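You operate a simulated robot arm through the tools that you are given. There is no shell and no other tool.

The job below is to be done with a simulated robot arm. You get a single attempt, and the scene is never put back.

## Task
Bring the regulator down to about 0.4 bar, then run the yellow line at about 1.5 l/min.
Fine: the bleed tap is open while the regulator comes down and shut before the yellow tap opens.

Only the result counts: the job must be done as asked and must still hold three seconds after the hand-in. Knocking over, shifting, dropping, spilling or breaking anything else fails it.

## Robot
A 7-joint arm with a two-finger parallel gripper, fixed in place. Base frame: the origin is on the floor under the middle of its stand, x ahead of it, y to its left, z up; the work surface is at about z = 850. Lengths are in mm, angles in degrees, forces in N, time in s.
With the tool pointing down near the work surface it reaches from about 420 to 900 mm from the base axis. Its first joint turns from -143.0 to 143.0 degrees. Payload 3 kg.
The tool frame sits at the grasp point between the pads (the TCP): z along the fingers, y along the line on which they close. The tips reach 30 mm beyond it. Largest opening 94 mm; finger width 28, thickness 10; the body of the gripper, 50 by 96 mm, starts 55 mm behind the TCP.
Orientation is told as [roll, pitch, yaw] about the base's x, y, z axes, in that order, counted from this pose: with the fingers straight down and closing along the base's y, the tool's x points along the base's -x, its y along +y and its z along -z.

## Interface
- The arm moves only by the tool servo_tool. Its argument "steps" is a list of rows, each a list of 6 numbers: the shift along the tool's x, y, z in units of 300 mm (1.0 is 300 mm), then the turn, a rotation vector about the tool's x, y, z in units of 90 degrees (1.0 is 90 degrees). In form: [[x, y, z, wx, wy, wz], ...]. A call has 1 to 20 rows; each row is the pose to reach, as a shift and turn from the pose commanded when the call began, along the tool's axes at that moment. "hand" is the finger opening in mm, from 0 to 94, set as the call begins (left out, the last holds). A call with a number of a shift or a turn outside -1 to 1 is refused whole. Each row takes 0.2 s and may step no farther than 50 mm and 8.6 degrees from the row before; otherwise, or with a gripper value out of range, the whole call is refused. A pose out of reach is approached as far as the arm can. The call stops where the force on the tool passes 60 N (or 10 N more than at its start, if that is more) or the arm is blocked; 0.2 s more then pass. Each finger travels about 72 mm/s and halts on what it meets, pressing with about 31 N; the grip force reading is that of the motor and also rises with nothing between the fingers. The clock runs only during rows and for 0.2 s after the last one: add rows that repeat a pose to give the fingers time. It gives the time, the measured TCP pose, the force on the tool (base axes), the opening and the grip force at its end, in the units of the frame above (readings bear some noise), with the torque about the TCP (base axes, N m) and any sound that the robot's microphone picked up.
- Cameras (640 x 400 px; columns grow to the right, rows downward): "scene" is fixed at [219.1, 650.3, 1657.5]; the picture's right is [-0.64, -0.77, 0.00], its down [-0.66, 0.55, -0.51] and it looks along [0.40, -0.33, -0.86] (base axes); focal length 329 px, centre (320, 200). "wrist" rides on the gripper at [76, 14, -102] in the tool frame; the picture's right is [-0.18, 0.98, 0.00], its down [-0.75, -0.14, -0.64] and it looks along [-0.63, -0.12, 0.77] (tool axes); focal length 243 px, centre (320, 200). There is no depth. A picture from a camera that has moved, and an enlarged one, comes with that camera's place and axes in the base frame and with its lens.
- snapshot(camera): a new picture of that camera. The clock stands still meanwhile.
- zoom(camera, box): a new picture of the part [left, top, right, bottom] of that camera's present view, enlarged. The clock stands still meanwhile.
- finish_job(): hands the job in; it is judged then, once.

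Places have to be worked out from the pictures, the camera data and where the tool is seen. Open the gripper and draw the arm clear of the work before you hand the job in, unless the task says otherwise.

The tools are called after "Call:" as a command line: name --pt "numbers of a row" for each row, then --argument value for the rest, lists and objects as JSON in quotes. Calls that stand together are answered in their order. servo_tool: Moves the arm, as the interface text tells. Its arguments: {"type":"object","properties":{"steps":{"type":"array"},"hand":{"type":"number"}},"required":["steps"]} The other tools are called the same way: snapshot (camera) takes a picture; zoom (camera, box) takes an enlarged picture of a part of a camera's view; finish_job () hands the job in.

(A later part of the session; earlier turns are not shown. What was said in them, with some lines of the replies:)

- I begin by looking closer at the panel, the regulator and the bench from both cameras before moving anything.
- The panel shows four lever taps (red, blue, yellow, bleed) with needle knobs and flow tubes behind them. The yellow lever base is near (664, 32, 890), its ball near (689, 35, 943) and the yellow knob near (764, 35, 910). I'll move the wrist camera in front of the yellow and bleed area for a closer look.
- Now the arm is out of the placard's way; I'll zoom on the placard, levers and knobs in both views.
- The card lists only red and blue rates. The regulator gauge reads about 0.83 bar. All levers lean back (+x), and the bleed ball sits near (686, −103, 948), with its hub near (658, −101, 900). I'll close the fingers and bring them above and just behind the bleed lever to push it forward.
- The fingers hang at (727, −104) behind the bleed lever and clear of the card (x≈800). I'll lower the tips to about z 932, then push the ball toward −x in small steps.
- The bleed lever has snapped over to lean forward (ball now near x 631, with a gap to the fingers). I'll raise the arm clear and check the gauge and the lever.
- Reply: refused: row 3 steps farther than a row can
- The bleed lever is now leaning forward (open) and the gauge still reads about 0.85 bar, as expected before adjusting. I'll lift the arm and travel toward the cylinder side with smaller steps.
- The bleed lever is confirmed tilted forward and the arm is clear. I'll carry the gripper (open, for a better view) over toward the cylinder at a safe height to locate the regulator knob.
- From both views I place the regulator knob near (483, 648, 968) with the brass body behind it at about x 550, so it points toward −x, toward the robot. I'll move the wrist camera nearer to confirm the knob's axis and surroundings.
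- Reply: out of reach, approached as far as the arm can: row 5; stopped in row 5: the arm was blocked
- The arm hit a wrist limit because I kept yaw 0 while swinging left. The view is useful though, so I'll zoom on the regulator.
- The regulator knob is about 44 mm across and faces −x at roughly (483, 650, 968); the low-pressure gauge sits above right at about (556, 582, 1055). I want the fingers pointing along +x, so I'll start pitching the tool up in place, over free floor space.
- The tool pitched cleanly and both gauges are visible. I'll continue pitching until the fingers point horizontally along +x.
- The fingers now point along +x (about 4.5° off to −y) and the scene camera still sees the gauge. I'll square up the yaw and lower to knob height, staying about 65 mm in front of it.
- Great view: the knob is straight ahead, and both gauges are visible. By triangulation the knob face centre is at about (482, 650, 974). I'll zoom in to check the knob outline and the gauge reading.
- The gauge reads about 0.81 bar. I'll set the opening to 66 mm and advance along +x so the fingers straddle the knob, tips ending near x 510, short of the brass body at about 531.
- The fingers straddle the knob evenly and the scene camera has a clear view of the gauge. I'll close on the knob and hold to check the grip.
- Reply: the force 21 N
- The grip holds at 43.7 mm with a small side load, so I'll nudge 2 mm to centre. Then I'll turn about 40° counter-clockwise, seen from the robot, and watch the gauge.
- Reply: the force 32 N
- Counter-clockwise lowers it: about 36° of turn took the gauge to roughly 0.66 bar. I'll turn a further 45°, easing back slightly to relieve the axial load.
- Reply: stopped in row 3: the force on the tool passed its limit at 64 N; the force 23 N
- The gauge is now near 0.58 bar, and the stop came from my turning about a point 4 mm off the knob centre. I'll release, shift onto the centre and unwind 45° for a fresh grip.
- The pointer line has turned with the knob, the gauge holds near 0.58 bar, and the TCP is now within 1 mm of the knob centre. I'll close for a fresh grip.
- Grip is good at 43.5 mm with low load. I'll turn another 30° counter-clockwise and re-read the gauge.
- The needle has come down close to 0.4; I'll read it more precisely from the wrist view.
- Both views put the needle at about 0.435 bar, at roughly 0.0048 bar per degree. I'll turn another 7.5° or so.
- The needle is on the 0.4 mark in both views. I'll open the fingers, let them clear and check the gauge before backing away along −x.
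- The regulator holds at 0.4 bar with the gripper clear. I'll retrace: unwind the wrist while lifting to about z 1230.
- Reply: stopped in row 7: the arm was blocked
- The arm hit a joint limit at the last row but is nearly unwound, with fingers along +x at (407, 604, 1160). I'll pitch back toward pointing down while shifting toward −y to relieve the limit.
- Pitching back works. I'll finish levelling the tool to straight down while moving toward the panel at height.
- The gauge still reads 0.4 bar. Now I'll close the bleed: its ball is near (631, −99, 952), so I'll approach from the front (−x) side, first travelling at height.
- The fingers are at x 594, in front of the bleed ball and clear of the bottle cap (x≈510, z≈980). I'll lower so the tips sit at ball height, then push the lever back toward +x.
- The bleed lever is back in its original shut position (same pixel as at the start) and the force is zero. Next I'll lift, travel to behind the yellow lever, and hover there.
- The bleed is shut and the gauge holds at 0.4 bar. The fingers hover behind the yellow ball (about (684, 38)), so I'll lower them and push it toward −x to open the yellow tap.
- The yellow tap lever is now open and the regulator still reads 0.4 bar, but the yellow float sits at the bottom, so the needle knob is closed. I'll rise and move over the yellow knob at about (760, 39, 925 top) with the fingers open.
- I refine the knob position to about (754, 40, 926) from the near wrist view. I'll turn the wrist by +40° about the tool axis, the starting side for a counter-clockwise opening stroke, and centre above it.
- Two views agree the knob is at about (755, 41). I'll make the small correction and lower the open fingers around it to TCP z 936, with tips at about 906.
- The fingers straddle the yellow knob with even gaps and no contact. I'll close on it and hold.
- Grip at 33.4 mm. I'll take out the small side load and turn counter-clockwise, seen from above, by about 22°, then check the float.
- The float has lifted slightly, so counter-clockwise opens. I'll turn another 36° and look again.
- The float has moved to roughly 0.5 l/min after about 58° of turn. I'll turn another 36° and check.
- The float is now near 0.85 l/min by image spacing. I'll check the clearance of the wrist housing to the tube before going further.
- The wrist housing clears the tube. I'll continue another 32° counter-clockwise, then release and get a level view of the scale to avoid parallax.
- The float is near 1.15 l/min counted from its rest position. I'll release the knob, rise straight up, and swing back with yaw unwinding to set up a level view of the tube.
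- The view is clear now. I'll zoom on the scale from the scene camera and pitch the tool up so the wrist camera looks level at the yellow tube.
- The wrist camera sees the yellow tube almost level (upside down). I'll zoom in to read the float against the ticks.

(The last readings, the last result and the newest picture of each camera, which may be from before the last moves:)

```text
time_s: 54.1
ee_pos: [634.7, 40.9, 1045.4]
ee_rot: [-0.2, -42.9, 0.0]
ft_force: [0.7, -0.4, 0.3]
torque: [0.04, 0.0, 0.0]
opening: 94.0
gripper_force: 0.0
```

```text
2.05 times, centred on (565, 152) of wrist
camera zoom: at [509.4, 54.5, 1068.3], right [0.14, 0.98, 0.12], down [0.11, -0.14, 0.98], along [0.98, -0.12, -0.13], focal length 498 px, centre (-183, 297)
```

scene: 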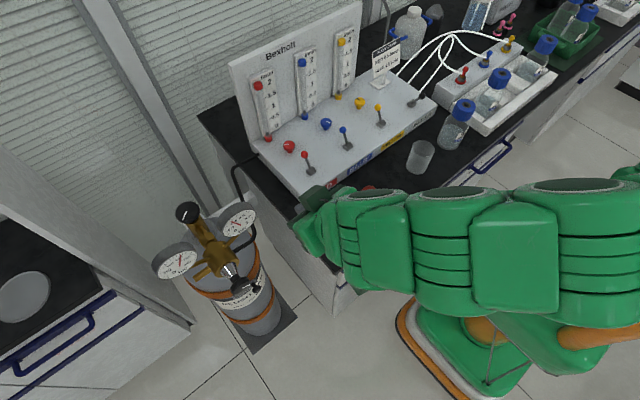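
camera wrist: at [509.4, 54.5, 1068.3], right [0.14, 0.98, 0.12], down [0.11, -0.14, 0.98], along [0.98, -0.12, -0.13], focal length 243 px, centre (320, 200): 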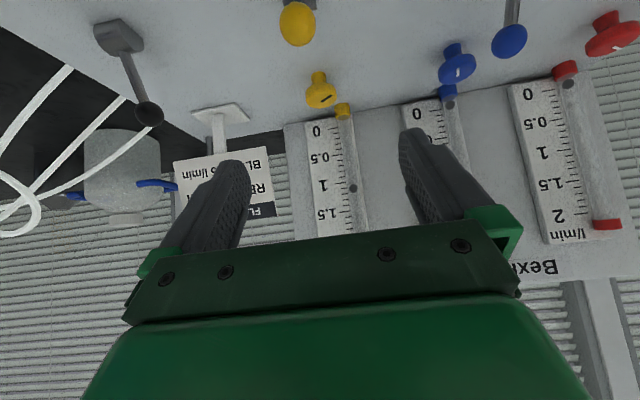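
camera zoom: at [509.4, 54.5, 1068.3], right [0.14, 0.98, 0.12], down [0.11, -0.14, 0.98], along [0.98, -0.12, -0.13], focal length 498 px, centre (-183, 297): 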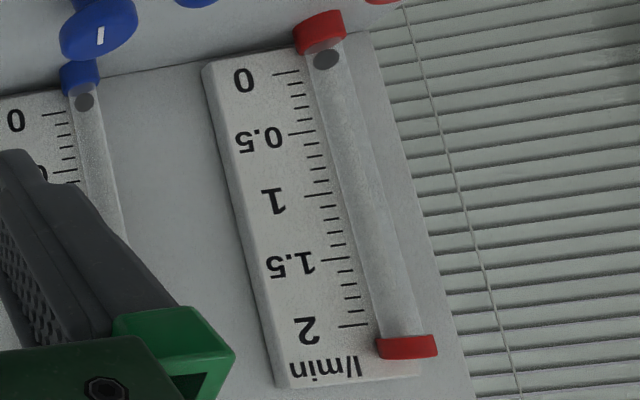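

Read level, the float is at about 1.12, or roughly 1.15 l/min after the small parallax correction. At about 0.0097 l/min per degree, roughly 36° more is needed. I'll level the tool down again.

Call:
servo_tool --pt "0 0 0 0 0.08 0" --pt "0 0 0 0 0.16 0" --pt "0 0 0 0 0.24 0" --pt "0 0 0 0 0.32 0" --pt "0 0 0 0 0.4 0" --pt "0 0 0 0 0.479 0" --hand 60

Call:
servo_tool --pt "-0.08 -0.001 0 0 0 0.09" --pt "-0.16 -0.001 0 0 0 0.18" --pt "-0.24 -0.002 0 0 0 0.27" --pt "-0.32 -0.002 0 0 0 0.36" --pt "-0.398 -0.002 0 0 0 0.45"

Call:
snapshot --camera "wrist"

```text
time_s: 55.5
ee_pos: [635.2, 41.0, 1045.3]
ee_rot: [-0.2, 0.2, 0.1]
ft_force: [-0.2, -0.2, -0.4]
torque: [-0.01, -0.02, 0.01]
opening: 60.1
gripper_force: 0.0
```

```text
time_s: 56.7
ee_pos: [755.4, 39.6, 1044.3]
ee_rot: [-0.4, 0.0, -40.8]
ft_force: [-0.6, -0.1, -0.1]
torque: [-0.03, 0.01, 0.0]
opening: 60.2
gripper_force: 0.0
```

```text
taken
camera wrist: at [707.8, 99.9, 1147.3], right [0.78, 0.63, 0.0], down [0.48, -0.6, 0.64], along [0.4, -0.5, -0.77], focal length 243 px, centre (320, 200)
```

wrist: 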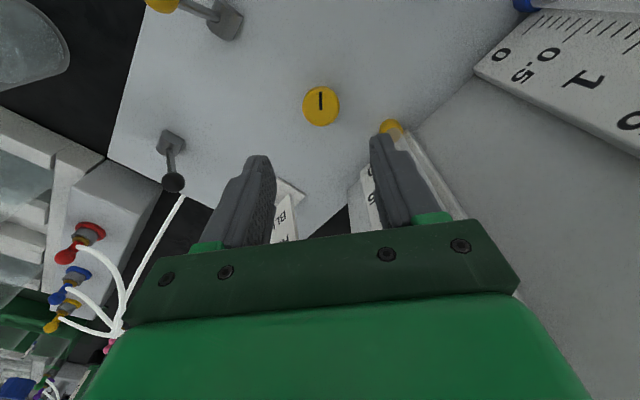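

Positioned over the knob again at yaw −41°. I'll lower around it to the same grip height.

Call:
servo_tool --pt "0.003 0.001 0.1 0 0 0" --pt "0.003 0.001 0.2 0 0 0" --pt "0.003 0.001 0.29 0 0 0" --pt "0.003 0.001 0.357 0 0 0"

Call:
servo_tool --pt "0 0 0 0 0 0" --pt "0 0 0 0 0 0" --pt "0 0 0 0 0 0" --hand 22

Call:
zoom --camera "scene" --box '[330, 30, 400, 110]'

```text
time_s: 57.7
ee_pos: [753.7, 40.3, 938.9]
ee_rot: [-0.2, 0.0, -40.5]
ft_force: [-0.3, 0.3, -0.2]
torque: [0.03, 0.0, 0.01]
opening: 59.9
gripper_force: 0.2
```

```text
time_s: 58.5
ee_pos: [754.1, 41.0, 937.1]
ee_rot: [-0.2, 0.1, -40.6]
ft_force: [8.9, 4.0, -2.9]
torque: [-0.12, -0.53, -0.04]
opening: 33.2
gripper_force: 44.4
```

```text
5.00 times, centred on (365, 70) of scene
camera zoom: at [219.1, 650.3, 1657.5], right [-0.64, -0.77, 0.0], down [-0.66, 0.55, -0.51], along [0.4, -0.33, -0.86], focal length 1644 px, centre (95, 850)
```

zoom: 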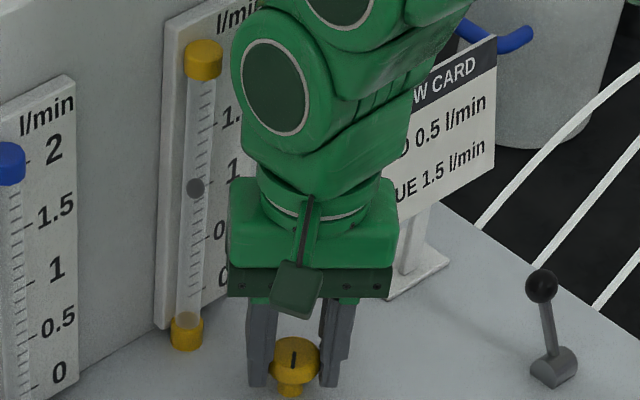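

Gripped without disturbing the float. I'll turn 35° counter-clockwise.

Call:
servo_tool --pt "0 0.001 0 0 0 -0.078" --pt "0 0.001 0 0 0 -0.156" --pt "0 0.001 0 0 0 -0.233" --pt "0 0.001 0 0 0 -0.311" --pt "0 0.001 0 0 0 -0.389" --pt "0 0.001 0 0 0 -0.389"

Call:
zoom --camera "scene" --box '[330, 30, 400, 110]'

Call:
zoom --camera "scene" --box '[222, 205, 260, 240]'

```text
time_s: 59.9
ee_pos: [754.7, 40.0, 939.0]
ee_rot: [-0.1, 0.1, -5.4]
ft_force: [7.3, -5.9, 5.8]
torque: [0.14, 0.0, -0.01]
opening: 33.3
gripper_force: 44.4
```

```text
5.00 times, centred on (365, 70) of scene
camera zoom: at [219.1, 650.3, 1657.5], right [-0.64, -0.77, 0.0], down [-0.66, 0.55, -0.51], along [0.4, -0.33, -0.86], focal length 1644 px, centre (95, 850)
```

zoom: 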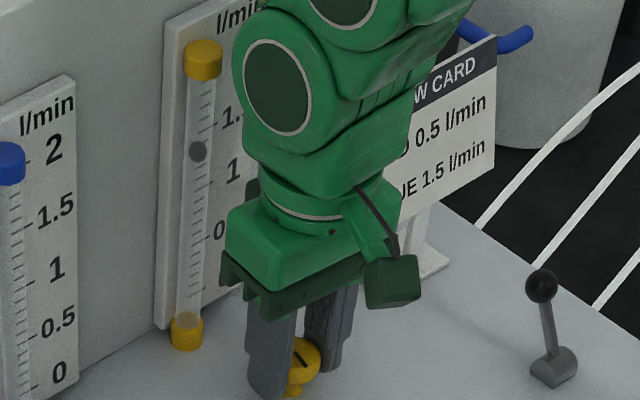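

```text
11.43 times, centred on (241, 222) of scene
camera zoom: at [219.1, 650.3, 1657.5], right [-0.64, -0.77, 0.0], down [-0.66, 0.55, -0.51], along [0.4, -0.33, -0.86], focal length 3757 px, centre (1223, -57)
```

zoom: 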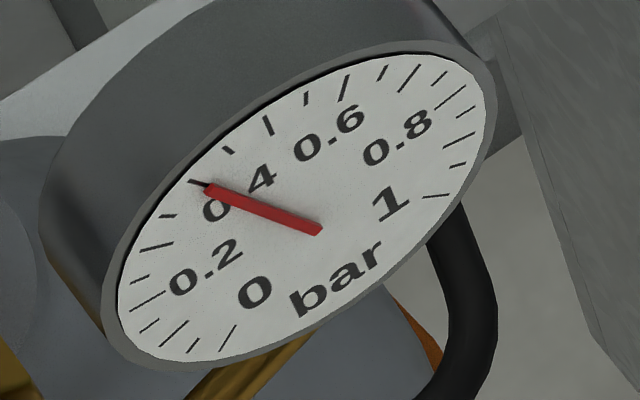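

The float is at about 1.46 l/min by spacing. I'll add about 4° and then release and rise straight up for a level check.

Call:
servo_tool --pt "0 0 0 0 0 -0.044" --pt "0 0 0 0 0 -0.044"

Call:
servo_tool --pt "0 0 0 0 0 0" --pt "0 0 0 0 0 0" --pt "0 0 -0.12 0 0 0" --pt "0 0 -0.24 0 0 0" --pt "0 0 -0.36 0 0 0" --pt "0.12 0 -0.36 0 0 0" --pt "0.25 0 -0.36 0 0 0" --pt "0.38 0 -0.36 0 0 0" --hand 60

Call:
servo_tool --pt "0 0 0 0 -0.08 0" --pt "0 0 0 0 -0.16 0" --pt "0 0 0 0 -0.24 0" --pt "0 0 0 0 -0.32 0" --pt "0 0 0 0 -0.4 0" --pt "0 0 0 0 -0.42 0" --hand 94

Call:
snapshot --camera "wrist"

```text
time_s: 60.5
ee_pos: [753.1, 40.3, 937.9]
ee_rot: [-0.2, 0.2, -1.6]
ft_force: [0.8, -7.6, 11.5]
torque: [-0.21, 0.28, -0.01]
opening: 33.1
gripper_force: 45.1
```

```text
time_s: 62.3
ee_pos: [641.1, 44.7, 1047.2]
ee_rot: [-0.2, 0.0, -1.7]
ft_force: [-0.7, 0.9, -0.2]
torque: [-0.05, -0.03, 0.02]
opening: 60.0
gripper_force: 0.1
```

```text
time_s: 63.7
ee_pos: [640.4, 44.1, 1045.8]
ee_rot: [-0.2, -37.7, -1.5]
ft_force: [0.2, 0.3, 0.1]
torque: [0.0, -0.02, 0.0]
opening: 93.9
gripper_force: 0.0
```

```text
taken
camera wrist: at [517.9, 61.3, 1080.9], right [0.17, 0.98, 0.11], down [0.2, -0.14, 0.97], along [0.96, -0.15, -0.22], focal length 243 px, centre (320, 200)
```

wrist: 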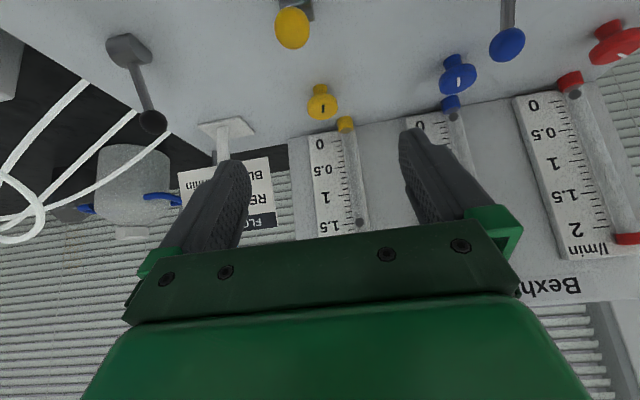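

Call:
zoom --camera "wrist" --box '[315, 180, 385, 238]'

Call:
zoom --camera "scene" --box '[330, 30, 380, 105]'

Call:
zoom --camera "scene" --box '[222, 205, 260, 240]'

```text
6.90 times, centred on (350, 209) of wrist
camera zoom: at [517.9, 61.3, 1080.9], right [0.17, 0.98, 0.11], down [0.2, -0.14, 0.97], along [0.96, -0.15, -0.22], focal length 1673 px, centre (113, 138)
```

zoom: 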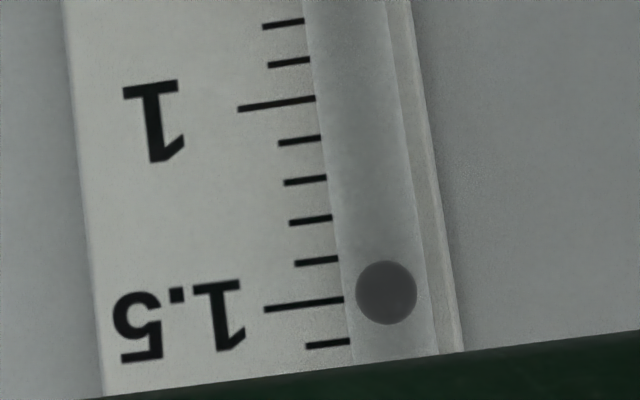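

```text
5.33 times, centred on (355, 68) of scene
camera zoom: at [219.1, 650.3, 1657.5], right [-0.64, -0.77, 0.0], down [-0.66, 0.55, -0.51], along [0.4, -0.33, -0.86], focal length 1753 px, centre (133, 907)
```

zoom: 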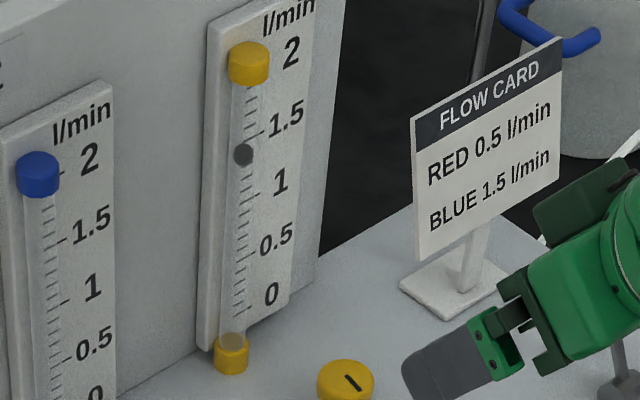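

```text
11.43 times, centred on (241, 222) of scene
camera zoom: at [219.1, 650.3, 1657.5], right [-0.64, -0.77, 0.0], down [-0.66, 0.55, -0.51], along [0.4, -0.33, -0.86], focal length 3757 px, centre (1223, -57)
```

zoom: 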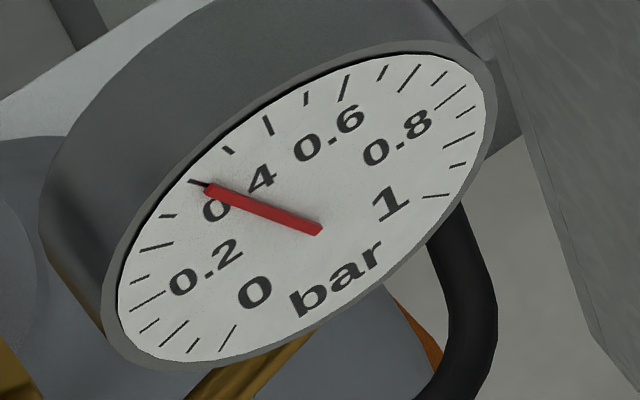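

Level reading: the float sits on the 1.5 tick (about 1.50–1.51 l/min) and the regulator is at 0.4 bar. I'll level the tool and withdraw the arm, open, up and back toward its start position.

Call:
servo_tool --pt "0.02 0 -0.02 0 0.08 0" --pt "0.04 0 -0.04 0 0.16 0" --pt "0.06 0 -0.06 0 0.24 0" --pt "0.08 0 -0.08 0 0.32 0" --pt "0.1 0 -0.1 0 0.4 0" --pt "0.1 0 -0.12 0 0.42 0" --hand 94

Call:
servo_tool --pt "0.05 0.08 -0.1 0 0 0" --pt "0.1 0.16 -0.2 0 0 0" --pt "0.15 0.24 -0.3 0 0 0" --pt "0.2 0.32 -0.4 0 0 0" --pt "0.25 0.4 -0.45 0 0 0"

Call:
snapshot --camera "scene"

Call:
zoom --camera "scene" --box '[230, 20, 470, 200]'

Call:
snapshot --camera "wrist"

```text
time_s: 65.1
ee_pos: [593.7, 43.8, 1056.9]
ee_rot: [-0.3, 0.2, -1.5]
ft_force: [0.2, 0.4, 0.0]
torque: [-0.02, 0.03, -0.01]
opening: 93.9
gripper_force: 0.1
```

```text
time_s: 66.3
ee_pos: [522.1, 167.8, 1191.4]
ee_rot: [-0.2, 0.3, -1.6]
ft_force: [-0.8, 0.6, 0.3]
torque: [0.0, -0.01, 0.02]
opening: 93.9
gripper_force: 0.1
```

```text
taken
```

scene: 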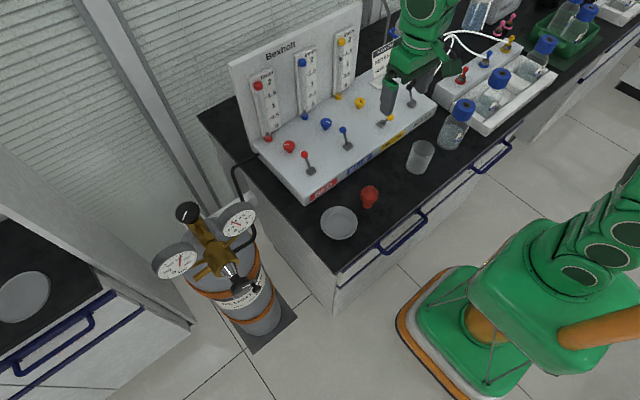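

```text
2.22 times, centred on (350, 110) of scene
camera zoom: at [219.1, 650.3, 1657.5], right [-0.64, -0.77, 0.0], down [-0.66, 0.55, -0.51], along [0.4, -0.33, -0.86], focal length 730 px, centre (253, 400)
```

zoom: 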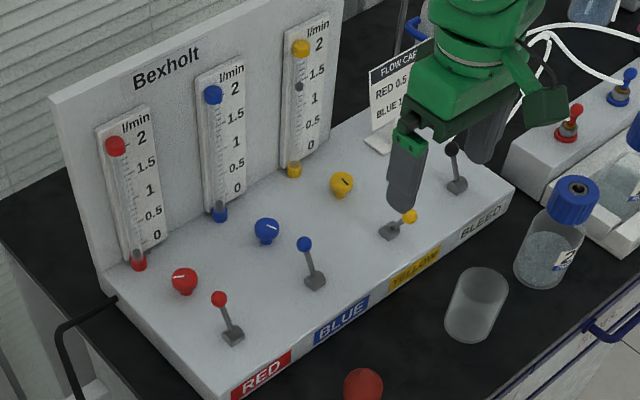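

```text
taken
camera wrist: at [446.9, 184.1, 1294.0], right [0.21, 0.98, 0.0], down [0.75, -0.16, 0.64], along [0.62, -0.14, -0.77], focal length 243 px, centre (320, 200)
```

wrist: 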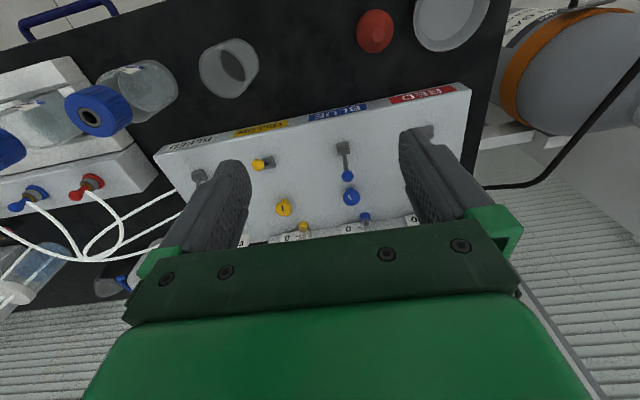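

The gripper is open and clear, bleed, red and blue levers are shut, and yellow is open. I'll take one last look at the float and gauge before handing in.

Call:
zoom --camera "scene" --box '[330, 30, 380, 105]'

Call:
zoom --camera "scene" --box '[222, 205, 260, 240]'

```text
5.33 times, centred on (355, 68) of scene
camera zoom: at [219.1, 650.3, 1657.5], right [-0.64, -0.77, 0.0], down [-0.66, 0.55, -0.51], along [0.4, -0.33, -0.86], focal length 1753 px, centre (133, 907)
```

zoom: 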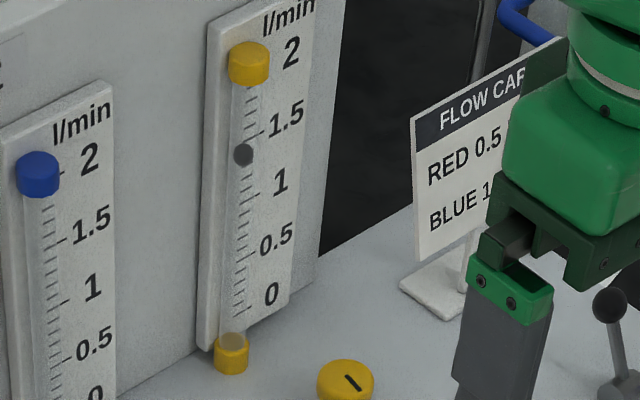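

```text
11.43 times, centred on (241, 222) of scene
camera zoom: at [219.1, 650.3, 1657.5], right [-0.64, -0.77, 0.0], down [-0.66, 0.55, -0.51], along [0.4, -0.33, -0.86], focal length 3757 px, centre (1223, -57)
```

zoom: 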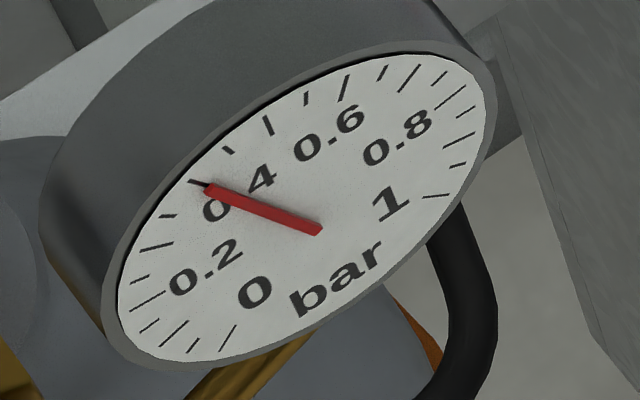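

The float is steady where the level view read 1.5 l/min, and the gauge holds at 0.4 bar. The bleed is shut and the arm is clear with the gripper open, so I'm handing in.

Call:
finish_job

```text
The job is handed in.
```

The job is done and handed in. The regulator is at about 0.4 bar and the yellow line is running at about 1.5 l/min.

- **Order:** I opened the bleed tap before turning the regulator down from about 0.8 bar. I shut it once the gauge read 0.4 and before opening the yellow tap.
- **Flow:** I set the yellow flow with the yellow needle knob and read it with the wrist camera level with the float to avoid a skewed reading.
- **Holding:** Both readings were unchanged in the last pictures before hand-in.
- **Arm:** The gripper is open and drawn clear of the panel. The red and blue taps are still shut, and I saw nothing knocked or shifted.
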